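You operate a simulated robot arm through the tools that you are given. There is no shell and no other tool. Be economical: measure what you need, move in short steps, check, and stop when the job is done.

The job below is to be done with a simulated robot arm. You get a single attempt, and the scene is never put back.

Task
Put the yellow onion on the shelf of the tool rack away on the top of the wooden stool. Take the yellow cup and leave it on the second shelf from the bottom of the bench rack. Take the white jug with a blue cap and put it on the middle shelf of the bench rack. Put the carton marked sack clips on the low bench. Take the red cap and leave it on the fourth shelf from the bottom of the bench rack. Put the A 66 sleeved belt from the top of the grading bench on the top shelf of the bench rack and the A 52 sleeved belt on the shelf under the grading bench. Take the orange square plug and leave it on top of the test gauge. Put the carton marked lane on the tailgate away on the trailer deck. Put the white cup in the wash basin. Open the trailer locker door, put the hand brush on the floor of the trailer locker, then shut the door. Pull the yellow bin drop door open. The order is free. Set down upright: yellow cup, white jug with a blue cap, red cap, orange square plug, carton marked lane, white cup.

The check looks at the end state, three seconds after you hand in, the way a careful person would. Anything else that was tipped, shoved, dropped, spilled or broken makes it a failure. A push-on lid holds only when it is set on centred and level and pressed home; a screw cap is set on level and turned clockwise until tight.

Robot
A 7-joint arm with a two-finger parallel gripper on a trunk, on a base that drives. Base frame: it is fixed to the floor where the robot stands at the start and does not move with it; the origin is under the middle of the robot, x ahead of it, y to its left, z up; the surface under the hand at the start is at about z = 1040. Units: mm, rad, N and s.
With the tool pointing down near the work surface it reaches from about 280 to 660 mm from the robot's upright axis, wherever it stands. Its first joint turns from -2.897 to 2.897 rad. Places, roughly: carton marked lane [17250, 2000, 1000]; carton marked sack clips [-2000, -1750, 750]; floor of the trailer locker [9400, 6900, 500]; fourth shelf of the bench rack [-1100, -1600, 1300]; hand brush (11x6x10 cm) [10100, 6800, 1000]; low bench [700, -2600, 400]; middle shelf of the bench rack [-1100, -1600, 1000]; orange square plug [-3000, -1250, 750]; red cap (5x5x7 cm) [-2800, -1700, 800]; second shelf of the bench rack [-1100, -1600, 500]; shelf under the grading bench [-3600, -1600, 200]; sleeved belt [-3000, -1500, 750]; test gauge [-3250, -1500, 1000]; top of the wooden stool [1600, 3300, 400]; top shelf of the bench rack [-1100, -1600, 1600]; trailer deck [10600, 6900, 1000]; trailer locker door [9400, 7100, 700]; wash basin (27x26 cm) [16760, 2080, 860]; white cup (8x7x9 cm) [17500, 1900, 900]; white jug with a blue cap (15x9x19 cm) [-2000, -1500, 900]; yellow bin drop door [9300, -3000, 600]; yellow cup (8x7x9 cm) [700, -2300, 400]; yellow onion (7x7x6 cm) [500, 100, 1100]. Payload 1.57 kg.
Tool frame: the origin (TCP) lies between the finger pads and is the grasp point; the fingertips stand 30 mm ahead of it; z points along the fingers, y is the line along which they close. Largest opening 80 mm; finger width 17, thickness 12; the body of the gripper, 40 by 82 mm, starts 80 mm behind the TCP.
Orientation is that of the tool frame in the base frame, as a unit quaternion [x, y, z, w]. With the fingers straight down and closing along the base's y, the tool's x points along the base's -x, its y along +y and its z along -z.

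Tools
- The arm moves only by the tool apply_moves. Its arguments are lists of equal length, an entry for each row: "delta_rot": the turn, a rotation vector about the tool's x, y, z in rad, a list of three; "slide": the shift along the tool's x, y, z in mm, a list of three; "grip": the opening, from 0 (shut) to 1 (fully open). In form: {"delta_rot": [[ax, ay, az], ...], "slide": [[tx, ty, tz], ...], "grip": [grip, ...]}. A call has 1 to 20 rows; each row shifts and turns the commanded pose from where the row before left it, along the tool's axes as they then stand. Rows are played at 5 a second. More than 50 mm and 0.15 rad between two rows, or a gripper value outside its range, and nothing of the call is played. A pose out of reach is approached as far as the arm can. The call stops where the force on the tool passes 40 N (or 10 N more than at its start, if that is more) or the arm is blocked; 0.2 s more then pass. Each finger travels about 72 mm/s and halts on what it meets, pressing with about 36 N; the grip force reading is that of the motor and also rises with nothing between the fingers. The clock runs only during rows and for 0.2 s after the last one: add rows that do not move to give the fingers time. The reply holds the time, the measured pose of the TCP, the force on the tool along the base axes, the opening and the grip force, in the units named above and with some noise, with the torque about the TCP (base axes, N m) and any sound that the robot's microphone picked up.
- Cameras (640 x 400 px; columns grow to the right, rows downward): "scene" is now at [246.3, 25, 1544]; the picture's right is [0.33, -0.95, 0.00], its down [-0.69, -0.24, -0.69] and it looks along [0.65, 0.22, -0.73] (base axes); focal length 274 px, centre (320, 200). "wrist" rides on the gripper at [72, -6, -122] in the tool frame; the picture's right is [0.09, 1.00, 0.00], its down [-0.84, 0.08, -0.54] and it looks along [-0.54, 0.05, 0.84] (tool axes); focal length 238 px, centre (320, 200). There is no depth. A picture from a camera that has moved, and an enlarged one, comes with that camera's place and axes in the base frame and with its lens.
- grab_frame(camera): a new picture of that camera. The clock stands still meanwhile.
- lift_body(by): slides the trunk up (or, below 0, down) by that many mm; the arm and the scene camera ride with it, the base frame stays. It gives what a move gives, with no picture.
- drive_base(legs): drives the robot by 1 to 6 legs, each [ahead, left, turn to the left] in mm, mm and rad, along the robot's own axes; the way and the turn of a leg run together, so that a leg with both is an arc; at most 1500 mm and 3.142 rad a leg. The arm and the cameras ride along, it lands a little off, and it stops where it bumps. It gives what a move gives.
- turn_head(pan, tilt): turns the head with the scene camera to pan (to the left, within 1.501 rad either way) and tilt (down, from -0.506 to 1.204), counted from straight ahead of the robot. It gives what a move gives.
- enlarge(camera, box): a new picture of the part [left, top, right, bottom] of that camera's present view, enlarged. The clock stands still meanwhile.
- finish_job(): hands the job in; it is judged then, once.

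Work in short steps. Places have to be worked out from the pictures, the camera data and where the tool is seen: move nearer, look again, correct. Check each grasp and each placing, and mend what went wrong. You have 577 turns and 360 pictures in all, those below and enlarged ones among them. Open the gripper and draw the arm clear of the work before you hand the job in, unless the task says otherwise; then end with one line.

The tools are called by a JSON object that holds its "api" and its "payload". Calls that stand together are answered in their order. apply_moves: Moves the arm, as the interface text tells. Its arguments: {"type":"object","properties":{"delta_rot":{"type":"array","items":{"type":"array","items":{"type":"number"}}},"slide":{"type":"array","items":{"type":"array","items":{"type":"number"}}},"grip":{"type":"array","items":{"type":"number"}}},"required":["delta_rot","slide","grip"]} The other tools are called the same way: lift_body (by) slides the trunk up or down; drive_base (legs) drives the base; turn_head (pan, tilt) turns the head that bears the scene camera; grab_frame (camera) takes a picture; enlarge (camera, box) takes an enlarged picture of a part of a camera's view; finish_job () hands the job in.

At the start:

```text
time_s: 0.0
ee_pos: [476.8, 132.1, 1307.5]
tcp_rot: [0.001, 1.0, 0.0, 0.0]
force: [-0.9, -0.2, -0.4]
torque: [-0.03, 0.0, -0.02]
width: 80.1
gripper_force: 0.0
trunk travel left (down, up): [-775.0, 215.0]
robot x, y, heading: [-3.3, 1.0, -0.0]
head pan, tilt: [0.332, 0.812]
```

scene: 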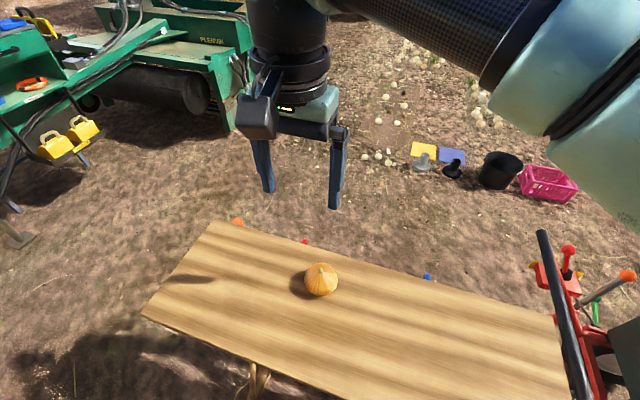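
wrist: 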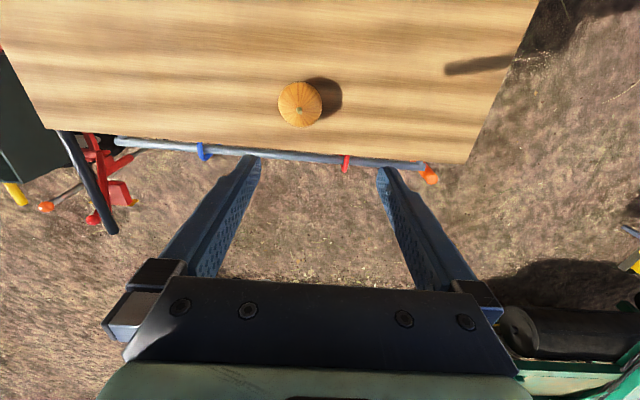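

The onion triangulates from both pictures to about [476, 102, 1068]. I move over it and part way down.

{"api": "apply_moves", "payload": {"delta_rot": [[0, 0, 0], [0, 0, 0], [0, 0, 0], [0, 0, 0]], "slide": [[0, -30, 0], [0, 0, 45], [0, 0, 45], [0, 0, 45]], "grip": [1, 1, 1, 1]}}

{"api": "grab_frame", "payload": {"camera": "wrist"}}

{"api": "grab_frame", "payload": {"camera": "scene"}}

```text
time_s: 1.0
ee_pos: [474.9, 100.8, 1171.1]
tcp_rot: [0.001, 1.0, 0.0, 0.0]
force: [-0.1, 0.4, 0.3]
torque: [0.02, 0.0, 0.03]
width: 79.8
gripper_force: 0.0
trunk travel left (down, up): [-775.0, 215.0]
robot x, y, heading: [-2.9, -0.1, 0.004]
head pan, tilt: [0.332, 0.812]
```

```text
357 pictures are left
camera wrist: at [404.1, 94.6, 1292.6], right [-0.09, 1.0, 0.0], down [0.84, 0.08, 0.54], along [0.54, 0.05, -0.84], focal length 238 px, centre (320, 200)
```

wrist: 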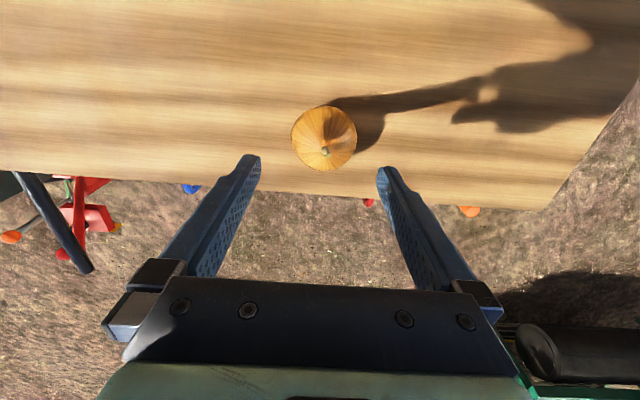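

```text
356 pictures are left
camera scene: at [246.6, 25.3, 1544.0], right [0.33, -0.95, 0.0], down [-0.69, -0.24, -0.69], along [0.65, 0.22, -0.73], focal length 274 px, centre (320, 200)
```

scene: 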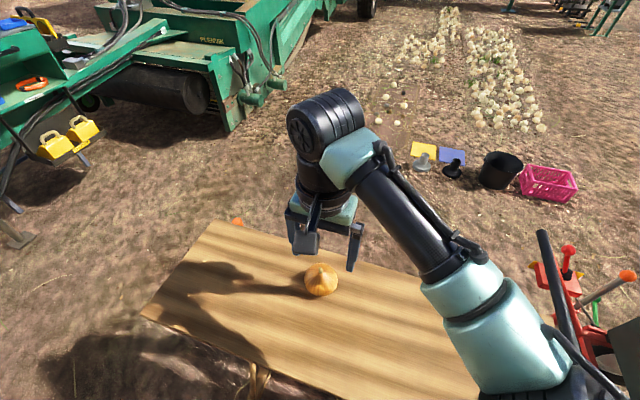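

The onion now reads about [478, 105]. I correct and descend, then close.

{"api": "apply_moves", "payload": {"delta_rot": [[0, 0, 0], [0, 0, 0], [0, 0, 0], [0, 0, 0], [0, 0, 0], [0, 0, 0], [0, 0, 0]], "slide": [[-2, 4, 0], [0, 0, 45], [0, 0, 45], [0, 0, 2], [0, 0, 0], [0, 0, 0], [0, 0, 0]], "grip": [1, 1, 1, 1, 0.3, 0.3, 0.3]}}

{"api": "grab_frame", "payload": {"camera": "wrist"}}

```text
time_s: 2.6
ee_pos: [476.8, 105.5, 1077.4]
tcp_rot: [0.0, 1.0, 0.0, 0.0]
force: [0.5, -0.3, -0.1]
torque: [-0.01, 0.01, 0.03]
width: 61.7
gripper_force: 36.2
trunk travel left (down, up): [-775.0, 215.0]
robot x, y, heading: [-1.3, 2.6, 0.001]
head pan, tilt: [0.332, 0.812]
```

```text
355 pictures are left
camera wrist: at [405.9, 100.0, 1199.8], right [-0.09, 1.0, 0.0], down [0.84, 0.08, 0.54], along [0.54, 0.05, -0.84], focal length 238 px, centre (320, 200)
```

wrist: 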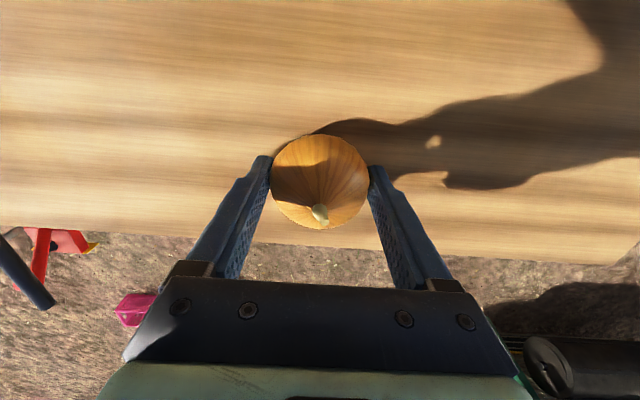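

Gripped at 62 mm. I lift and look around toward the stool.

{"api": "apply_moves", "payload": {"delta_rot": [[0, 0, 0], [0, 0, 0], [0, 0, 0], [0, 0, 0], [0, 0, 0]], "slide": [[0, 0, -40], [0, 0, -50], [0, 0, -50], [40, 0, -30], [40, 0, 0]], "grip": [0.3, 0.3, 0.3, 0.3, 0.3]}}

{"api": "turn_head", "payload": {"pan": 1.2, "tilt": 0.45}}

{"api": "grab_frame", "payload": {"camera": "scene"}}

```text
time_s: 3.8
ee_pos: [397.9, 107.1, 1251.9]
tcp_rot: [0.001, 1.0, 0.0, 0.0]
force: [-0.2, -0.9, 0.7]
torque: [-0.02, 0.0, 0.02]
width: 24.4
gripper_force: 0.1
trunk travel left (down, up): [-775.0, 215.0]
robot x, y, heading: [-2.3, 4.1, 0.003]
head pan, tilt: [0.332, 0.812]
```

```text
time_s: 5.0
ee_pos: [397.8, 107.7, 1250.0]
tcp_rot: [0.0, 1.0, 0.001, 0.0]
force: [-0.3, 0.4, 0.0]
torque: [0.0, 0.03, 0.02]
width: 23.9
gripper_force: 0.1
trunk travel left (down, up): [-775.0, 215.0]
robot x, y, heading: [-0.3, 1.1, 0.001]
head pan, tilt: [1.201, 0.45]
```

```text
354 pictures are left
camera scene: at [204.0, 84.6, 1575.4], right [0.93, -0.36, 0.0], down [-0.16, -0.41, -0.9], along [0.33, 0.84, -0.44], focal length 274 px, centre (320, 200)
```

scene: 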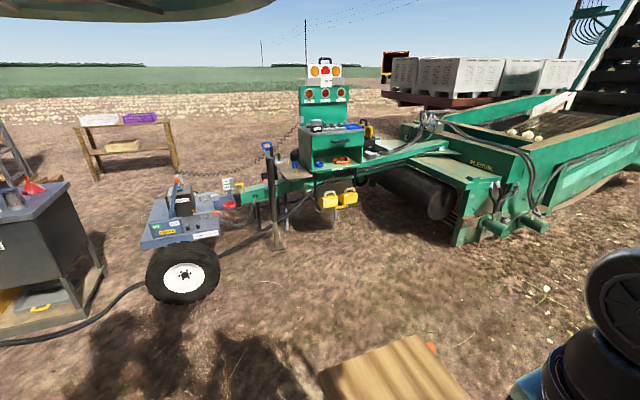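

The onion slipped out of the fingers (width 24). I look where it went.

{"api": "turn_head", "payload": {"pan": 0.2, "tilt": 1.0}}

{"api": "grab_frame", "payload": {"camera": "scene"}}

{"api": "grab_frame", "payload": {"camera": "wrist"}}

```text
time_s: 6.2
ee_pos: [399.1, 107.7, 1251.8]
tcp_rot: [0.0, 1.0, 0.0, -0.001]
force: [-0.1, -0.8, 0.7]
torque: [0.0, 0.0, -0.02]
width: 24.2
gripper_force: 0.0
trunk travel left (down, up): [-775.0, 215.0]
robot x, y, heading: [-0.0, 1.5, 0.003]
head pan, tilt: [0.201, 1.0]
```

```text
353 pictures are left
camera scene: at [238.9, 12.9, 1529.9], right [0.2, -0.98, 0.0], down [-0.82, -0.17, -0.54], along [0.53, 0.11, -0.84], focal length 274 px, centre (320, 200)
```

scene: 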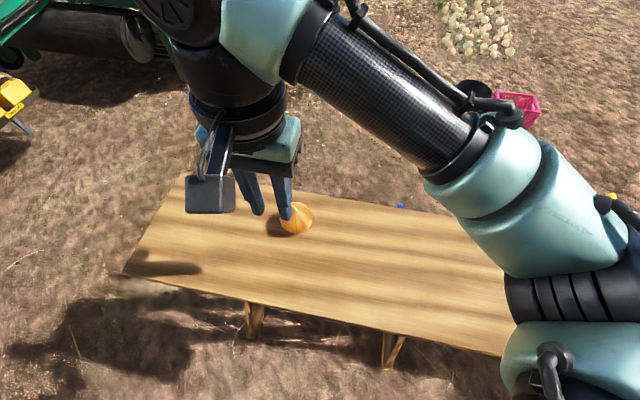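

```text
352 pictures are left
camera wrist: at [326.5, 102.1, 1373.2], right [-0.09, 1.0, 0.0], down [0.84, 0.08, 0.54], along [0.54, 0.05, -0.84], focal length 238 px, centre (320, 200)
```

wrist: 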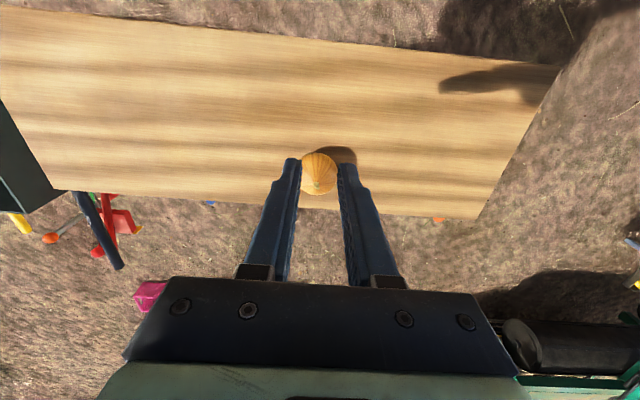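

The onion is still on the shelf, about [477, 110]; I was gripping above its equator. I go back over it, open.

{"api": "apply_moves", "payload": {"delta_rot": [[0, 0, 0], [0, 0, 0], [0, 0, 0], [0, 0, 0]], "slide": [[-40, 0, 0], [-40, 0, 0], [0, 0, 45], [0, 0, 45]], "grip": [1, 1, 1, 1]}}

{"api": "grab_frame", "payload": {"camera": "wrist"}}

```text
time_s: 7.2
ee_pos: [478.7, 103.6, 1160.3]
tcp_rot: [0.0, 1.0, 0.0, 0.001]
force: [1.6, 0.3, 0.0]
torque: [0.0, 0.01, -0.03]
width: 79.8
gripper_force: 0.1
trunk travel left (down, up): [-775.0, 215.0]
robot x, y, heading: [-1.1, -1.3, -0.003]
head pan, tilt: [0.201, 1.0]
```

```text
351 pictures are left
camera wrist: at [407.1, 97.4, 1283.8], right [-0.09, 1.0, 0.0], down [0.84, 0.08, 0.54], along [0.54, 0.05, -0.84], focal length 238 px, centre (320, 200)
```

wrist: 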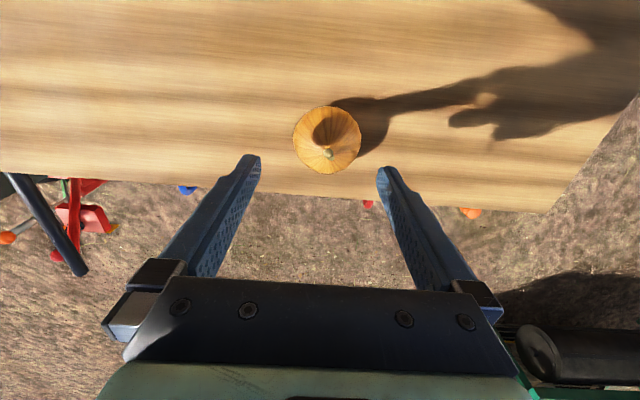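

The onion sits about 6 mm to +y of the tool. I correct and go lower, with tips just above the board.

{"api": "apply_moves", "payload": {"delta_rot": [[0, 0, 0], [0, 0, 0], [0, 0, 0], [0, 0, 0], [0, 0, 0], [0, 0, 0], [0, 0, 0]], "slide": [[0, 6, 0], [0, 0, 40], [0, 0, 40], [0, 0, 5], [0, 0, 2], [0, 0, 2], [0, 0, 0]], "grip": [1, 1, 1, 1, 1, 1, 1]}}

{"api": "grab_frame", "payload": {"camera": "wrist"}}

{"api": "enlarge", "payload": {"camera": "scene", "box": [160, 120, 400, 270]}}

```text
time_s: 8.8
ee_pos: [477.1, 112.8, 1071.0]
tcp_rot: [0.001, 1.0, 0.001, 0.0]
force: [0.2, -0.2, -0.4]
torque: [0.04, -0.03, -0.01]
width: 80.1
gripper_force: 0.1
trunk travel left (down, up): [-775.0, 215.0]
robot x, y, heading: [-2.1, -0.6, 0.0]
head pan, tilt: [0.201, 1.0]
```

```text
350 pictures are left
camera wrist: at [406.6, 106.8, 1193.5], right [-0.09, 1.0, 0.0], down [0.84, 0.08, 0.54], along [0.54, 0.05, -0.84], focal length 238 px, centre (320, 200)
```

wrist: 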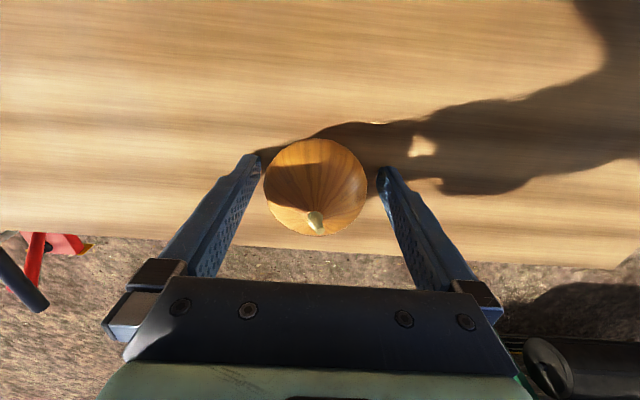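

```text
2.67 times, centred on (280, 195) of scene
camera zoom: at [238.9, 12.7, 1529.9], right [0.2, -0.98, 0.0], down [-0.82, -0.17, -0.54], along [0.53, 0.11, -0.84], focal length 731 px, centre (427, 213)
```

zoom: 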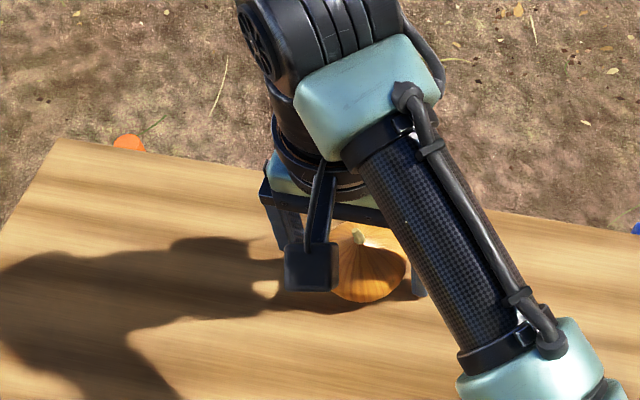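

Tips appear just above the board; I go down a couple mm more, watching force.

{"api": "apply_moves", "payload": {"delta_rot": [[0, 0, 0], [0, 0, 0]], "slide": [[0, -2, 2], [0, 0, 2]], "grip": [1, 1]}}

```text
time_s: 9.4
ee_pos: [478.6, 110.5, 1069.7]
tcp_rot: [0.0, 1.0, 0.001, 0.004]
force: [-1.1, 2.3, 22.7]
torque: [-0.87, 0.19, -0.05]
width: 77.7
gripper_force: 0.2
trunk travel left (down, up): [-775.0, 215.0]
robot x, y, heading: [0.6, -1.8, -0.001]
head pan, tilt: [0.201, 1.0]
```

Touched the board; up 2 mm and close fully.

{"api": "apply_moves", "payload": {"delta_rot": [[0, 0, 0], [0, 0, 0], [0, 0, 0], [0, 0, 0], [0, 0, 0], [0, 0, 0]], "slide": [[0, 0, -2], [0, 0, 0], [0, 0, 0], [0, 0, 0], [0, 0, -10], [0, 0, -10]], "grip": [1, 0.0, 0.0, 0.0, 0.0, 0.0]}}

{"api": "grab_frame", "payload": {"camera": "wrist"}}

```text
time_s: 10.8
ee_pos: [478.3, 111.2, 1087.1]
tcp_rot: [0.0, 1.0, 0.001, 0.0]
force: [0.0, -0.2, -0.8]
torque: [0.03, 0.0, -0.01]
width: 60.7
gripper_force: 36.1
trunk travel left (down, up): [-775.0, 215.0]
robot x, y, heading: [2.1, 1.3, 0.002]
head pan, tilt: [0.201, 1.0]
```

```text
348 pictures are left
camera wrist: at [407.0, 105.1, 1211.5], right [-0.09, 1.0, 0.0], down [0.84, 0.08, 0.54], along [0.54, 0.05, -0.84], focal length 238 px, centre (320, 200)
```

wrist: 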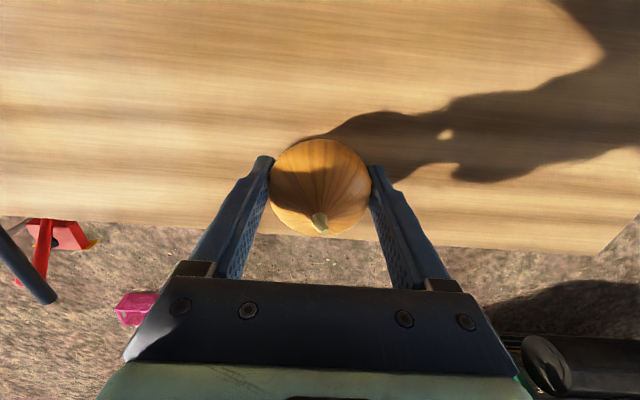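

Held so far. I lift further slowly and pull in.

{"api": "apply_moves", "payload": {"delta_rot": [[0, 0, 0], [0, 0, 0], [0, 0, 0], [0, 0, 0], [0, 0, 0], [0, 0, 0], [0, 0, 0], [0, 0, 0], [0, 0, 0], [0, 0, 0]], "slide": [[0, 0, -10], [0, 0, -15], [0, 0, -20], [0, 0, -20], [0, 0, -20], [0, 0, -20], [0, 0, -20], [15, 0, 0], [20, 0, 0], [20, 0, 0]], "grip": [0, 0, 0, 0, 0, 0, 0, 0, 0, 0]}}

{"api": "turn_head", "payload": {"pan": 1.5, "tilt": 0.5}}

{"api": "grab_frame", "payload": {"camera": "scene"}}

```text
time_s: 13.1
ee_pos: [425.4, 111.1, 1212.2]
tcp_rot: [0.001, 1.0, 0.0, 0.0]
force: [0.7, 0.0, -1.6]
torque: [0.01, 0.0, 0.02]
width: 60.7
gripper_force: 36.6
trunk travel left (down, up): [-775.0, 215.0]
robot x, y, heading: [0.6, -4.3, -0.0]
head pan, tilt: [0.201, 1.0]
```

```text
time_s: 14.5
ee_pos: [425.4, 110.6, 1214.0]
tcp_rot: [-0.001, 1.0, 0.0, -0.001]
force: [-0.3, -0.8, -1.2]
torque: [0.02, -0.02, -0.01]
width: 60.6
gripper_force: 35.9
trunk travel left (down, up): [-775.0, 215.0]
robot x, y, heading: [2.8, -0.9, 0.001]
head pan, tilt: [1.499, 0.499]
```

```text
347 pictures are left
camera scene: at [177.3, 89.7, 1570.9], right [1.0, -0.07, 0.0], down [-0.03, -0.48, -0.88], along [0.06, 0.88, -0.48], focal length 274 px, centre (320, 200)
```

scene: 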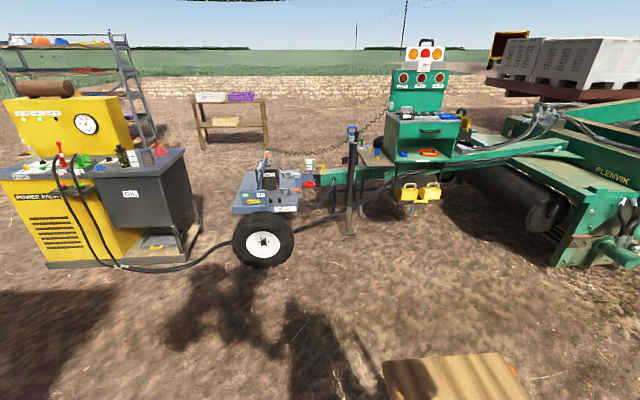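

Onion held. I enlarge the area where the stool should be.

{"api": "enlarge", "payload": {"camera": "scene", "box": [320, 100, 520, 225]}}

```text
3.20 times, centred on (420, 162) of scene
camera zoom: at [177.3, 89.7, 1570.9], right [1.0, -0.07, 0.0], down [-0.03, -0.48, -0.88], along [0.06, 0.88, -0.48], focal length 877 px, centre (0, 320)
```

zoom: 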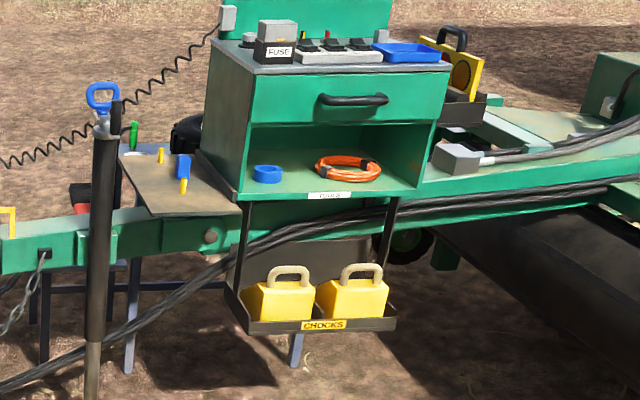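

The stool must be hidden behind the drawbar. I turn the robot left to survey a route around.

{"api": "drive_base", "payload": {"legs": [[-100, 0, 0], [0, 0, 1.571]]}}

{"api": "turn_head", "payload": {"pan": 0.9, "tilt": 0.4}}

{"api": "grab_frame", "payload": {"camera": "scene"}}

```text
time_s: 19.5
ee_pos: [-207.0, 426.3, 1213.9]
tcp_rot: [-0.705, 0.709, 0.001, 0.0]
force: [0.2, 0.5, -1.0]
torque: [0.02, 0.0, -0.01]
width: 60.8
gripper_force: 35.4
trunk travel left (down, up): [-775.0, 215.0]
robot x, y, heading: [-99.0, -3.1, 1.567]
head pan, tilt: [1.499, 0.499]
```

```text
time_s: 20.5
ee_pos: [-207.7, 426.0, 1213.8]
tcp_rot: [-0.705, 0.709, -0.001, -0.001]
force: [1.4, 0.0, -1.4]
torque: [-0.01, 0.03, 0.01]
width: 60.7
gripper_force: 35.9
trunk travel left (down, up): [-775.0, 215.0]
robot x, y, heading: [-96.2, -4.0, 1.564]
head pan, tilt: [0.901, 0.4]
```

```text
345 pictures are left
camera scene: at [-169.7, 226.8, 1580.1], right [0.62, 0.78, 0.0], down [0.3, -0.24, -0.92], along [-0.72, 0.57, -0.39], focal length 274 px, centre (320, 200)
```

scene: 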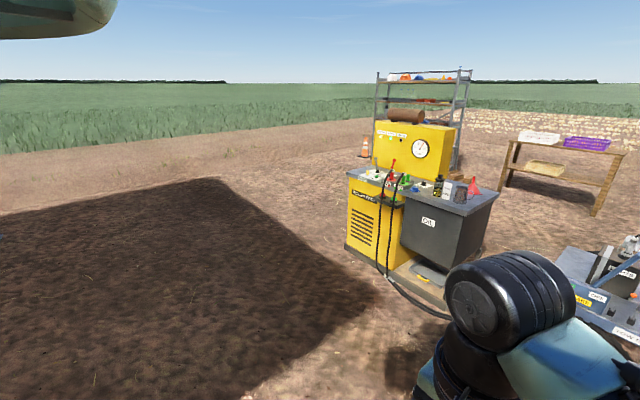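

Free ground to the left of the power pack. I drive around it: left 2.6 m, ahead 3.8 m, then look right.

{"api": "drive_base", "payload": {"legs": [[0, 1300, 0], [0, 1300, 0], [1300, 0, 0], [1300, 0, 0], [1200, 0, 0]]}}

{"api": "turn_head", "payload": {"pan": -1.2, "tilt": 0.4}}

{"api": "grab_frame", "payload": {"camera": "scene"}}

```text
time_s: 51.0
ee_pos: [-2865.2, 4240.7, 1213.5]
tcp_rot: [0.723, -0.691, -0.001, 0.0]
force: [-0.5, 0.4, -0.8]
torque: [0.01, -0.03, 0.0]
width: 60.5
gripper_force: 36.8
trunk travel left (down, up): [-775.0, 215.0]
robot x, y, heading: [-2734.0, 3823.7, 1.616]
head pan, tilt: [0.901, 0.4]
```

```text
time_s: 53.0
ee_pos: [-2864.0, 4240.6, 1213.7]
tcp_rot: [0.723, -0.691, 0.0, 0.0]
force: [-0.7, -0.5, -0.6]
torque: [0.0, 0.0, -0.05]
width: 60.6
gripper_force: 36.0
trunk travel left (down, up): [-775.0, 215.0]
robot x, y, heading: [-2735.8, 3820.3, 1.618]
head pan, tilt: [-1.201, 0.4]
```

```text
344 pictures are left
camera scene: at [-2657.6, 4026.7, 1580.1], right [0.4, -0.91, 0.0], down [-0.36, -0.16, -0.92], along [0.84, 0.37, -0.39], focal length 274 px, centre (320, 200)
```

scene: 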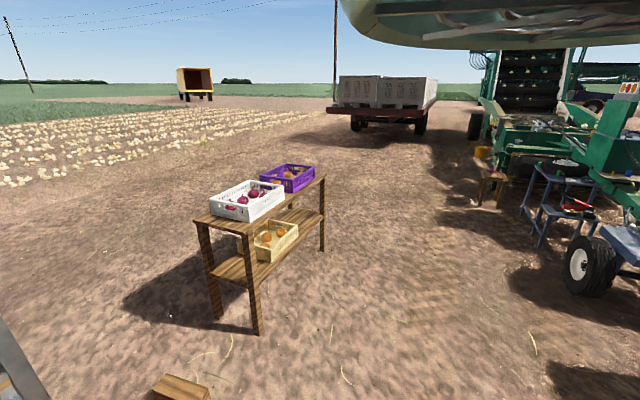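

The stool is visible, wooden, beyond a blue stand. I turn to face +x and drive to about (700, 3950).

{"api": "drive_base", "payload": {"legs": [[0, 0, -1.618], [1100, 0, 0], [1200, 0, 0], [1100, 100, 0]]}}

{"api": "turn_head", "payload": {"pan": -0.55, "tilt": 0.6}}

{"api": "grab_frame", "payload": {"camera": "scene"}}

```text
time_s: 73.4
ee_pos: [1066.6, 3887.0, 1213.8]
tcp_rot: [0.046, 0.999, 0.001, 0.0]
force: [-0.1, -0.6, -1.5]
torque: [0.01, 0.02, 0.01]
width: 60.8
gripper_force: 36.1
trunk travel left (down, up): [-775.0, 215.0]
robot x, y, heading: [631.3, 3818.2, -0.084]
head pan, tilt: [-1.201, 0.4]
```

```text
time_s: 74.4
ee_pos: [1065.5, 3887.8, 1213.9]
tcp_rot: [0.045, 0.999, 0.0, 0.0]
force: [0.0, -0.8, -0.8]
torque: [-0.02, 0.01, 0.02]
width: 60.7
gripper_force: 35.9
trunk travel left (down, up): [-775.0, 215.0]
robot x, y, heading: [636.2, 3813.1, -0.088]
head pan, tilt: [-0.55, 0.6]
```

```text
343 pictures are left
camera scene: at [873.4, 3745.9, 1561.9], right [-0.6, -0.8, 0.0], down [-0.45, 0.34, -0.83], along [0.66, -0.49, -0.56], focal length 274 px, centre (320, 200)
```

scene: 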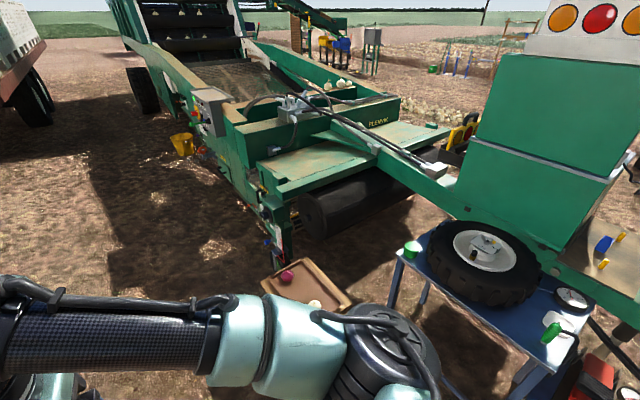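

The stool (with a red onion and another item on it) is near (1650, 3265). I drive ahead 1 m and turn right to face it.

{"api": "drive_base", "payload": {"legs": [[950, 150, 0], [0, 0, -1.48]]}}

{"api": "turn_head", "payload": {"pan": 0.0, "tilt": 0.9}}

{"api": "grab_frame", "payload": {"camera": "scene"}}

```text
time_s: 83.0
ee_pos: [1701.9, 3450.2, 1214.2]
tcp_rot: [0.711, 0.703, 0.0, 0.0]
force: [0.1, 0.5, -1.6]
torque: [0.02, 0.01, 0.01]
width: 60.6
gripper_force: 35.2
trunk travel left (down, up): [-775.0, 215.0]
robot x, y, heading: [1594.8, 3875.5, -1.583]
head pan, tilt: [-0.55, 0.6]
```

```text
time_s: 84.0
ee_pos: [1702.0, 3449.5, 1213.7]
tcp_rot: [0.711, 0.703, 0.0, 0.001]
force: [-1.1, -0.1, -1.2]
torque: [0.02, -0.02, -0.01]
width: 60.8
gripper_force: 36.3
trunk travel left (down, up): [-775.0, 215.0]
robot x, y, heading: [1594.3, 3877.4, -1.583]
head pan, tilt: [0.0, 0.901]
```

```text
342 pictures are left
camera scene: at [1592.9, 3629.2, 1537.1], right [-1.0, 0.01, 0.0], down [0.01, 0.78, -0.62], along [-0.01, -0.62, -0.78], focal length 274 px, centre (320, 200)
```

scene: 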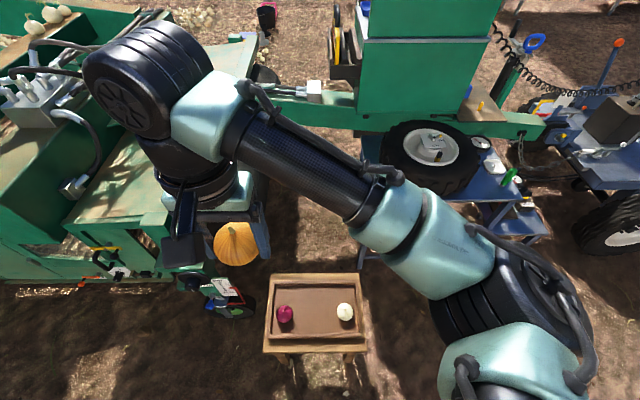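

The stool top is a shallow tray with two onions; the middle is free near (1606, 3262). I lower the trunk and look again.

{"api": "lift_body", "payload": {"by": -560}}

{"api": "grab_frame", "payload": {"camera": "scene"}}

{"api": "grab_frame", "payload": {"camera": "wrist"}}

```text
refused: -560 is not a number from -400 to 400
```

```text
341 pictures are left
camera scene: at [1592.9, 3629.2, 1537.1], right [-1.0, 0.01, 0.0], down [0.01, 0.78, -0.62], along [-0.01, -0.62, -0.78], focal length 274 px, centre (320, 200)
```

scene: 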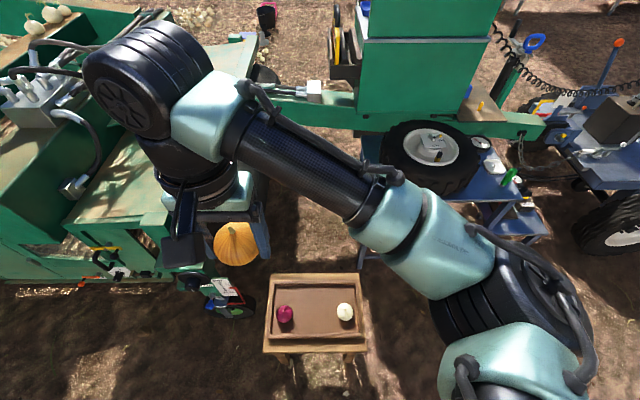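

```text
340 pictures are left
camera wrist: at [1695.9, 3522.4, 1336.1], right [1.0, 0.08, 0.0], down [0.07, -0.84, 0.54], along [0.04, -0.54, -0.84], focal length 238 px, centre (320, 200)
```

wrist: 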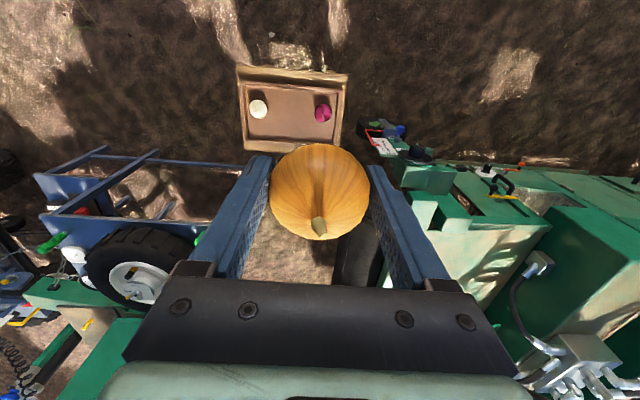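

Both cameras agree: red onion (1721,3315), white (1485,3308). Target midpoint (1603, 3270). Lowering in two steps.

{"api": "lift_body", "payload": {"by": -400}}

{"api": "apply_moves", "payload": {"delta_rot": [[0, 0, 0], [0, 0, 0], [0, 0, 0], [0, 0, 0], [0, 0, 0], [0, 0, 0], [0, 0, 0], [0, 0, 0], [0, 0, 0], [0, 0, 0]], "slide": [[-18, -10, 0], [-18, -10, 0], [-18, -10, 0], [-18, -10, 0], [-18, -10, 0], [-18, -10, 0], [-18, -10, 0], [-18, -10, 0], [-18, -10, 0], [-18, -10, 0]], "grip": [0, 0, 0, 0, 0, 0, 0, 0, 0, 0]}}

{"api": "grab_frame", "payload": {"camera": "wrist"}}

```text
time_s: 87.8
ee_pos: [1700.3, 3449.0, 814.6]
tcp_rot: [0.71, 0.704, -0.001, -0.001]
force: [0.5, -1.0, -1.0]
torque: [0.03, -0.03, 0.02]
width: 60.6
gripper_force: 36.1
trunk travel left (down, up): [-375.0, 615.0]
robot x, y, heading: [1596.1, 3874.3, -1.585]
head pan, tilt: [0.0, 0.901]
```

```text
time_s: 90.0
ee_pos: [1598.5, 3269.8, 813.4]
tcp_rot: [0.711, 0.703, 0.0, -0.001]
force: [0.2, -0.1, -0.8]
torque: [0.03, 0.0, 0.0]
width: 60.4
gripper_force: 36.5
trunk travel left (down, up): [-375.0, 615.0]
robot x, y, heading: [1595.7, 3874.1, -1.582]
head pan, tilt: [0.0, 0.901]
```

```text
339 pictures are left
camera wrist: at [1593.8, 3342.6, 936.0], right [1.0, 0.08, 0.0], down [0.07, -0.84, 0.54], along [0.04, -0.54, -0.84], focal length 238 px, centre (320, 200)
```

wrist: 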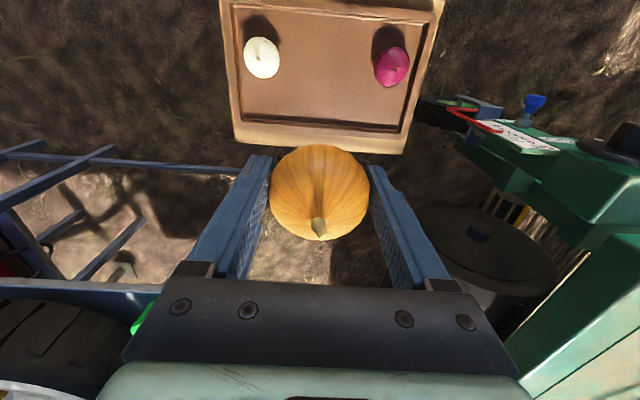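

Good position. Lower the trunk 330 mm more, then descend by arm to contact.

{"api": "lift_body", "payload": {"by": -330}}

{"api": "grab_frame", "payload": {"camera": "wrist"}}

{"api": "grab_frame", "payload": {"camera": "scene"}}

```text
time_s: 93.3
ee_pos: [1598.9, 3268.8, 483.4]
tcp_rot: [0.711, 0.703, 0.0, -0.001]
force: [-0.2, -0.3, -1.7]
torque: [0.05, -0.03, 0.03]
width: 60.3
gripper_force: 36.0
trunk travel left (down, up): [-45.0, 945.0]
robot x, y, heading: [1595.5, 3875.7, -1.579]
head pan, tilt: [0.0, 0.901]
```

```text
338 pictures are left
camera wrist: at [1594.0, 3342.9, 606.1], right [1.0, 0.08, 0.0], down [0.07, -0.84, 0.54], along [0.04, -0.54, -0.84], focal length 238 px, centre (320, 200)
```

wrist: 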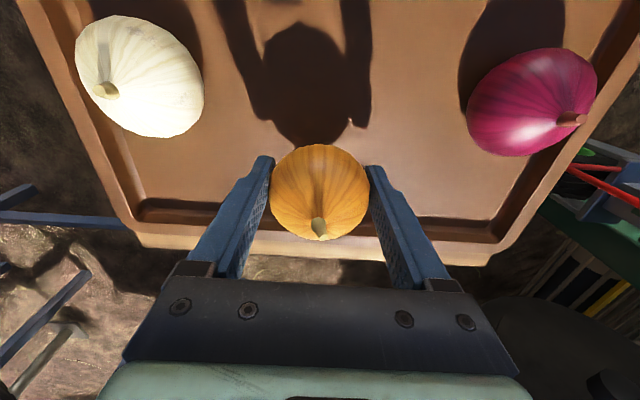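

```text
337 pictures are left
camera scene: at [1593.0, 3629.3, 807.1], right [-1.0, 0.01, 0.0], down [0.01, 0.78, -0.62], along [-0.01, -0.62, -0.78], focal length 274 px, centre (320, 200)
```

scene: 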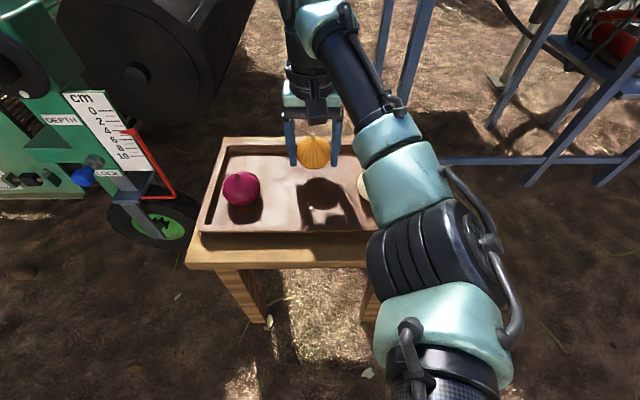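

Clear. I descend gently until contact.

{"api": "apply_moves", "payload": {"delta_rot": [[0, 0, 0], [0, 0, 0], [0, 0, 0], [0, 0, 0], [0, 0, 0], [0, 0, 0]], "slide": [[15, 0, 10], [0, 0, 10], [0, 0, 10], [0, 0, 5], [0, 0, 5], [0, 0, 3]], "grip": [0, 0, 0, 0, 0, 0]}}

{"api": "grab_frame", "payload": {"camera": "scene"}}

```text
time_s: 94.4
ee_pos: [1598.3, 3284.3, 455.0]
tcp_rot: [0.711, 0.704, -0.003, 0.005]
force: [0.8, 7.1, 18.8]
torque: [0.32, 0.0, -0.01]
width: 60.4
gripper_force: 35.5
trunk travel left (down, up): [-45.0, 945.0]
robot x, y, heading: [1595.2, 3877.3, -1.582]
head pan, tilt: [0.0, 0.901]
stopped in row 5: the force on the tool passed its limit at 46 N (the readings are from after the stop); the commanded pose is now the measured one
```

```text
336 pictures are left
camera scene: at [1592.9, 3630.7, 807.6], right [-1.0, 0.01, 0.0], down [0.01, 0.78, -0.62], along [-0.01, -0.62, -0.78], focal length 274 px, centre (320, 200)
```

scene: 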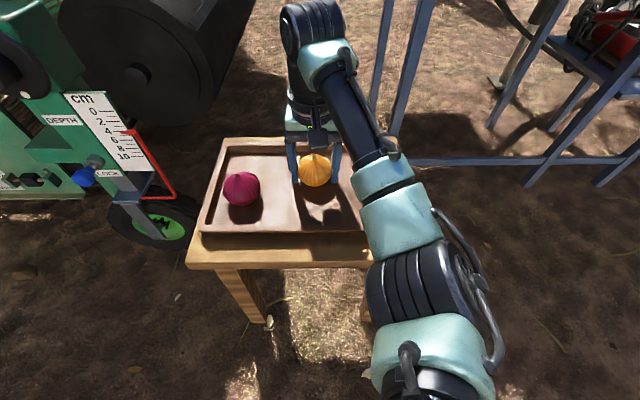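

Contact with the tray. I open and rise.

{"api": "apply_moves", "payload": {"delta_rot": [[0, 0, 0], [0, 0, 0], [0, 0, 0], [0, 0, 0], [0, 0, 0]], "slide": [[0, 0, 0], [0, 0, 0], [0, 0, -10], [0, 0, -30], [0, 0, -50]], "grip": [1, 1, 1, 1, 1]}}

{"api": "grab_frame", "payload": {"camera": "wrist"}}

```text
time_s: 95.6
ee_pos: [1595.8, 3286.0, 540.9]
tcp_rot: [0.711, 0.703, -0.003, 0.004]
force: [-1.1, -0.3, -0.9]
torque: [0.03, 0.0, 0.0]
width: 80.0
gripper_force: 0.2
trunk travel left (down, up): [-45.0, 945.0]
robot x, y, heading: [1593.7, 3873.9, -1.584]
head pan, tilt: [0.0, 0.901]
```

```text
335 pictures are left
camera wrist: at [1590.3, 3359.1, 662.6], right [1.0, 0.08, 0.0], down [0.07, -0.83, 0.55], along [0.04, -0.55, -0.84], focal length 238 px, centre (320, 200)
```

wrist: 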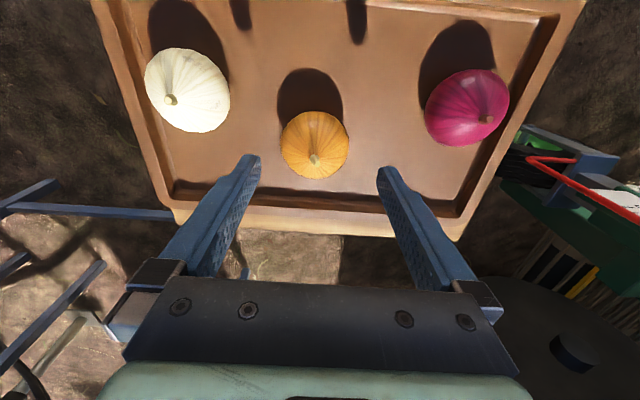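

Onion placed. Now I plan to head to the far end (x≈17 m) first. I raise the trunk, pull the arm in and survey eastward.

{"api": "lift_body", "payload": {"by": 400}}

{"api": "lift_body", "payload": {"by": 330}}

{"api": "apply_moves", "payload": {"delta_rot": [[0, 0, 0], [0, 0, 0], [0, 0, 0], [0, 0, 0], [0, 0, 0]], "slide": [[45, 0, 0], [45, 0, 0], [45, 0, 0], [45, 0, 0], [40, 0, 0]], "grip": [0.3, 0.3, 0.3, 0.3, 0.3]}}

{"api": "turn_head", "payload": {"pan": 1.5, "tilt": 0.25}}

{"api": "grab_frame", "payload": {"camera": "scene"}}

```text
time_s: 99.5
ee_pos: [1596.3, 3285.3, 941.0]
tcp_rot: [0.711, 0.703, -0.002, 0.004]
force: [-0.9, -0.8, -1.0]
torque: [0.02, -0.02, 0.02]
width: 80.1
gripper_force: 0.0
trunk travel left (down, up): [-445.0, 545.0]
robot x, y, heading: [1595.2, 3877.0, -1.585]
head pan, tilt: [0.0, 0.901]
```

```text
time_s: 102.7
ee_pos: [1595.8, 3286.3, 1271.3]
tcp_rot: [0.711, 0.704, -0.001, 0.003]
force: [1.1, 0.3, -0.2]
torque: [-0.04, -0.01, 0.03]
width: 80.1
gripper_force: 0.0
trunk travel left (down, up): [-775.0, 215.0]
robot x, y, heading: [1598.7, 3878.4, -1.578]
head pan, tilt: [0.0, 0.901]
```

```text
time_s: 103.9
ee_pos: [1599.7, 3504.5, 1268.2]
tcp_rot: [0.711, 0.703, -0.002, 0.004]
force: [-0.7, -0.1, -0.3]
torque: [-0.02, -0.01, 0.01]
width: 24.0
gripper_force: 0.2
trunk travel left (down, up): [-775.0, 215.0]
robot x, y, heading: [1594.2, 3875.6, -1.58]
head pan, tilt: [0.0, 0.901]
```

```text
time_s: 105.5
ee_pos: [1599.8, 3502.5, 1268.4]
tcp_rot: [0.711, 0.703, -0.003, 0.004]
force: [0.2, -0.1, -0.4]
torque: [0.01, 0.0, 0.03]
width: 24.1
gripper_force: 0.2
trunk travel left (down, up): [-775.0, 215.0]
robot x, y, heading: [1595.3, 3877.6, -1.587]
head pan, tilt: [1.499, 0.25]
```

```text
334 pictures are left
camera scene: at [1686.8, 3697.3, 1594.1], right [-0.08, -1.0, 0.0], down [-0.25, 0.02, -0.97], along [0.97, -0.08, -0.25], focal length 274 px, centre (320, 200)
```

scene: 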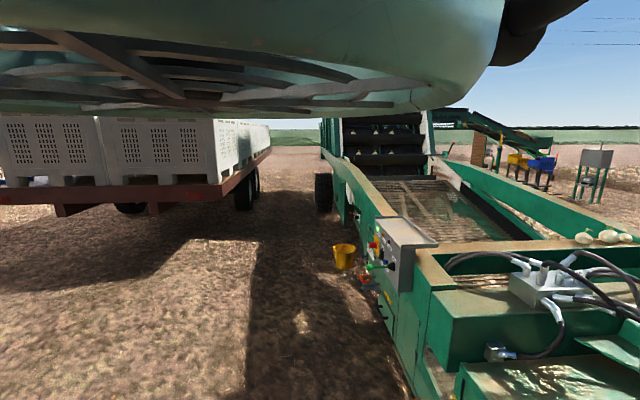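

A corridor runs between the crate trailer and the harvester at about y = 4050. I turn to +x and drive along it.

{"api": "drive_base", "payload": {"legs": [[0, 0, 1.583], [1400, 150, 0], [1400, 0, 0], [1400, 0, 0]]}}

{"api": "turn_head", "payload": {"pan": 0, "tilt": 0.2}}

{"api": "grab_frame", "payload": {"camera": "scene"}}

```text
time_s: 129.5
ee_pos: [6151.6, 4221.4, 1270.5]
tcp_rot: [-0.044, 0.999, 0.007, 0.006]
force: [-0.4, 0.0, 0.3]
torque: [-0.02, 0.0, -0.02]
width: 23.9
gripper_force: 0.1
trunk travel left (down, up): [-775.0, 215.0]
robot x, y, heading: [5785.1, 4192.5, 0.087]
head pan, tilt: [1.499, 0.25]
stopped in leg 4: the robot was blocked; the commanded pose is now the measured one
```

```text
time_s: 131.1
ee_pos: [6151.6, 4222.0, 1271.3]
tcp_rot: [-0.044, 0.999, 0.006, 0.007]
force: [-0.2, -0.7, 0.1]
torque: [0.0, -0.02, -0.02]
width: 24.0
gripper_force: 0.1
trunk travel left (down, up): [-775.0, 215.0]
robot x, y, heading: [5787.9, 4192.2, 0.093]
head pan, tilt: [0.0, 0.201]
```

```text
333 pictures are left
camera scene: at [6042.8, 4199.6, 1600.1], right [0.09, -1.0, -0.01], down [-0.19, -0.01, -0.98], along [0.98, 0.09, -0.19], focal length 274 px, centre (320, 200)
```

scene: 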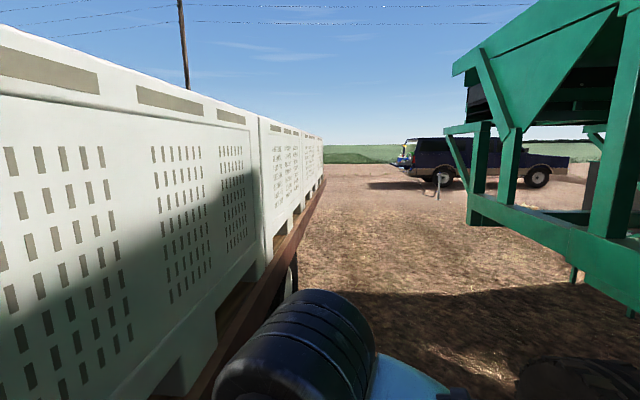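

I grazed the trailer on my left after drifting. I back off to the right and straighten, then look both sides.

{"api": "drive_base", "payload": {"legs": [[-60, -330, 0], [0, 0, -0.09]]}}

{"api": "turn_head", "payload": {"pan": 0.8, "tilt": 0.6}}

{"api": "grab_frame", "payload": {"camera": "scene"}}

{"api": "turn_head", "payload": {"pan": -0.7, "tilt": 0.5}}

{"api": "grab_frame", "payload": {"camera": "scene"}}

```text
time_s: 133.8
ee_pos: [6123.3, 3863.9, 1268.5]
tcp_rot: [0.007, 1.0, 0.001, 0.004]
force: [-0.2, -0.4, 0.4]
torque: [0.01, 0.0, -0.01]
width: 23.8
gripper_force: 0.1
trunk travel left (down, up): [-775.0, 215.0]
robot x, y, heading: [5752.6, 3862.0, -0.009]
head pan, tilt: [0.0, 0.201]
```

```text
time_s: 134.9
ee_pos: [6125.3, 3863.8, 1268.0]
tcp_rot: [0.006, 1.0, 0.0, 0.005]
force: [0.3, 0.3, 0.0]
torque: [-0.01, 0.01, 0.04]
width: 23.7
gripper_force: 0.1
trunk travel left (down, up): [-775.0, 215.0]
robot x, y, heading: [5753.2, 3860.1, -0.011]
head pan, tilt: [0.799, 0.6]
```

```text
332 pictures are left
camera scene: at [5985.3, 3920.0, 1561.9], right [0.71, -0.71, 0.0], down [-0.4, -0.4, -0.83], along [0.58, 0.58, -0.56], focal length 274 px, centre (320, 200)
```

scene: 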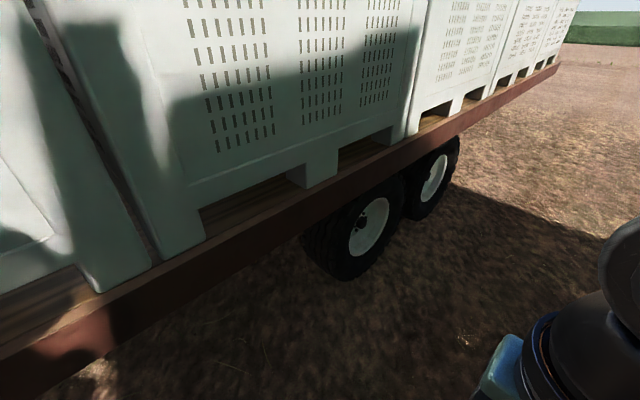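

```text
time_s: 136.5
ee_pos: [6124.5, 3864.8, 1267.9]
tcp_rot: [0.005, 1.0, 0.001, 0.004]
force: [0.2, 0.0, 0.8]
torque: [0.01, -0.03, 0.04]
width: 24.0
gripper_force: 0.1
trunk travel left (down, up): [-775.0, 215.0]
robot x, y, heading: [5749.8, 3859.6, -0.006]
head pan, tilt: [-0.7, 0.499]
```

```text
331 pictures are left
camera scene: at [5991.8, 3798.1, 1571.0], right [-0.65, -0.76, 0.0], down [-0.36, 0.31, -0.88], along [0.67, -0.57, -0.48], focal length 274 px, centre (320, 200)
```

scene: 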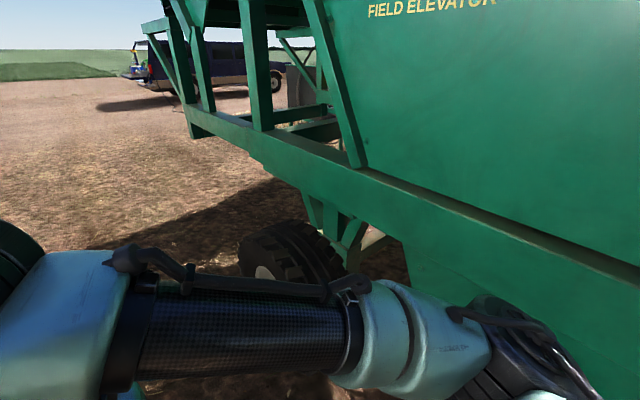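

The corridor is about y 2940–4540 here; I'm well centred. I see the pickup ahead. I drive on 2.8 m.

{"api": "drive_base", "payload": {"legs": [[1400, -80, 0], [1400, 0, 0]]}}

{"api": "turn_head", "payload": {"pan": 0, "tilt": 0.25}}

{"api": "grab_frame", "payload": {"camera": "scene"}}

```text
time_s: 149.9
ee_pos: [8871.8, 3857.6, 1269.6]
tcp_rot: [-0.025, 1.0, 0.001, 0.004]
force: [0.3, 0.8, 0.9]
torque: [0.0, 0.02, 0.02]
width: 24.1
gripper_force: 0.1
trunk travel left (down, up): [-775.0, 215.0]
robot x, y, heading: [8500.1, 3833.6, 0.047]
head pan, tilt: [-0.7, 0.499]
```

```text
time_s: 150.9
ee_pos: [8871.7, 3858.0, 1268.6]
tcp_rot: [-0.026, 1.0, 0.001, 0.005]
force: [0.3, -0.1, -0.3]
torque: [0.01, 0.0, -0.01]
width: 23.8
gripper_force: 0.2
trunk travel left (down, up): [-775.0, 215.0]
robot x, y, heading: [8499.3, 3830.0, 0.048]
head pan, tilt: [0.0, 0.25]
```

```text
330 pictures are left
camera scene: at [8763.9, 3843.4, 1594.1], right [0.05, -1.0, 0.0], down [-0.25, -0.01, -0.97], along [0.97, 0.05, -0.25], focal length 274 px, centre (320, 200)
```

scene: 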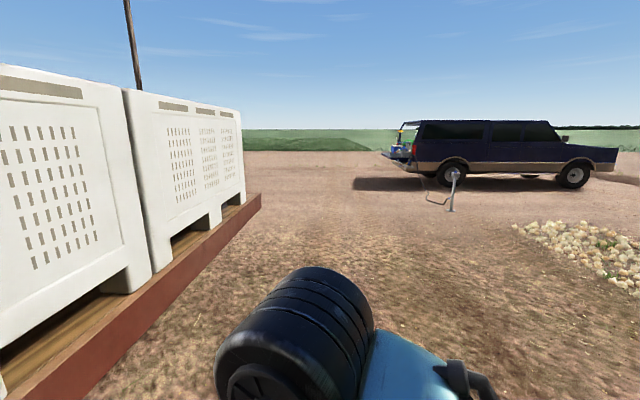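

Free ground ahead; the pickup's tailgate and basin stand are seen to the right at distance. I drive toward (15500, 3500).

{"api": "drive_base", "payload": {"legs": [[0, 0, -0.13], [1400, 0, 0], [1400, 0, 0], [1400, 0, 0], [1400, 0, 0], [1000, 0, 0]]}}

{"api": "turn_head", "payload": {"pan": -0.4, "tilt": 0.3}}

{"api": "grab_frame", "payload": {"camera": "scene"}}

```text
time_s: 183.2
ee_pos: [15495.8, 3413.4, 1269.1]
tcp_rot: [0.03, 1.0, 0.0, 0.005]
force: [0.1, -0.5, -0.5]
torque: [-0.01, 0.01, 0.02]
width: 24.1
gripper_force: 0.1
trunk travel left (down, up): [-775.0, 215.0]
robot x, y, heading: [15124.0, 3429.4, -0.058]
head pan, tilt: [0.0, 0.25]
```

```text
time_s: 184.1
ee_pos: [15495.9, 3412.9, 1268.3]
tcp_rot: [0.03, 1.0, 0.001, 0.005]
force: [-0.1, -0.6, 0.3]
torque: [-0.01, 0.0, -0.01]
width: 24.0
gripper_force: 0.0
trunk travel left (down, up): [-775.0, 215.0]
robot x, y, heading: [15126.4, 3427.9, -0.063]
head pan, tilt: [-0.4, 0.3]
```

```text
329 pictures are left
camera scene: at [15377.2, 3374.8, 1589.4], right [-0.44, -0.9, 0.0], down [-0.27, 0.13, -0.96], along [0.86, -0.42, -0.3], focal length 274 px, centre (320, 200)
```

scene: 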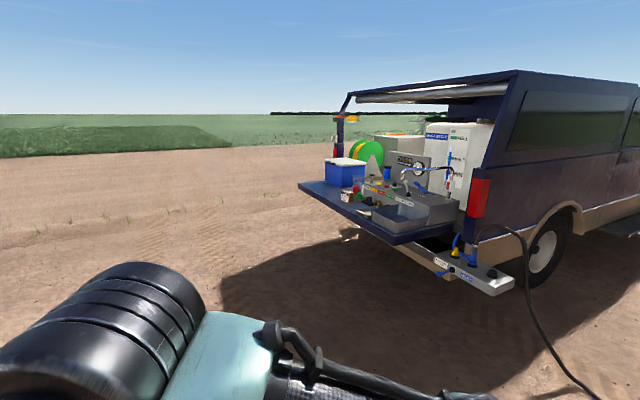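

Tailgate edge lies at y≈2325, x 16480–18020, z≈870. I move to about (17050, 2950) facing −y and look.

{"api": "drive_base", "payload": {"legs": [[0, 0, -1.51], [0, 1000, 0], [400, 900, 0]]}}

{"api": "turn_head", "payload": {"pan": 0, "tilt": 0.7}}

{"api": "grab_frame", "payload": {"camera": "scene"}}

{"api": "grab_frame", "payload": {"camera": "wrist"}}

```text
time_s: 197.3
ee_pos: [17071.8, 2827.2, 1266.6]
tcp_rot: [0.669, 0.743, -0.002, 0.003]
force: [0.1, 0.6, -0.4]
torque: [0.0, 0.01, 0.02]
width: 23.8
gripper_force: 0.0
trunk travel left (down, up): [-775.0, 215.0]
robot x, y, heading: [17023.6, 3196.2, -1.465]
head pan, tilt: [-0.4, 0.3]
```

```text
time_s: 198.2
ee_pos: [17071.2, 2826.8, 1268.8]
tcp_rot: [0.669, 0.743, -0.002, 0.004]
force: [-0.5, 0.1, 0.7]
torque: [0.01, 0.0, 0.0]
width: 24.1
gripper_force: 0.1
trunk travel left (down, up): [-775.0, 215.0]
robot x, y, heading: [17022.9, 3194.2, -1.461]
head pan, tilt: [0.0, 0.7]
```

```text
328 pictures are left
camera scene: at [17052.0, 2941.5, 1553.3], right [-0.99, -0.1, 0.0], down [-0.07, 0.64, -0.77], along [0.08, -0.76, -0.64], focal length 274 px, centre (320, 200)
```

scene: 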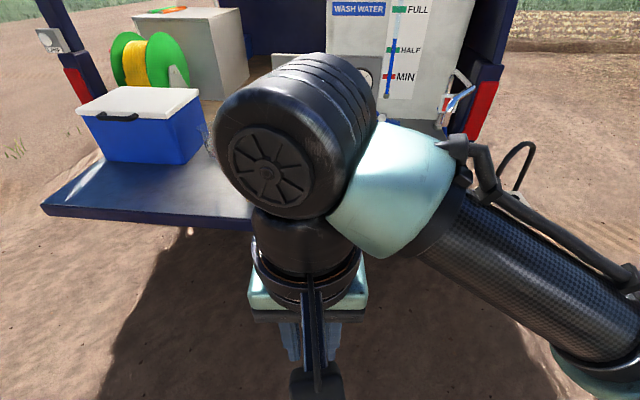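

```text
327 pictures are left
camera wrist: at [17057.7, 2899.3, 1390.1], right [0.98, 0.2, 0.0], down [0.16, -0.82, 0.55], along [0.11, -0.54, -0.84], focal length 238 px, centre (320, 200)
```

wrist: 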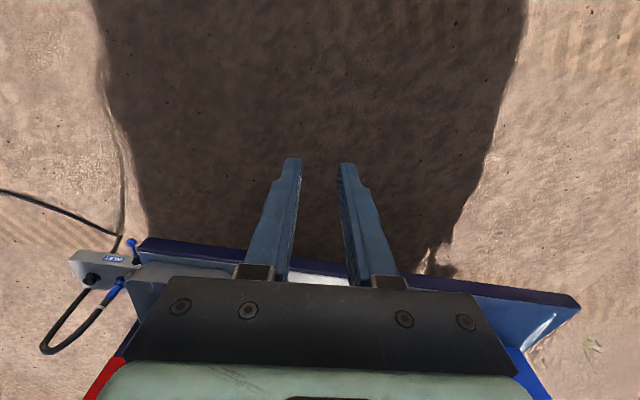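

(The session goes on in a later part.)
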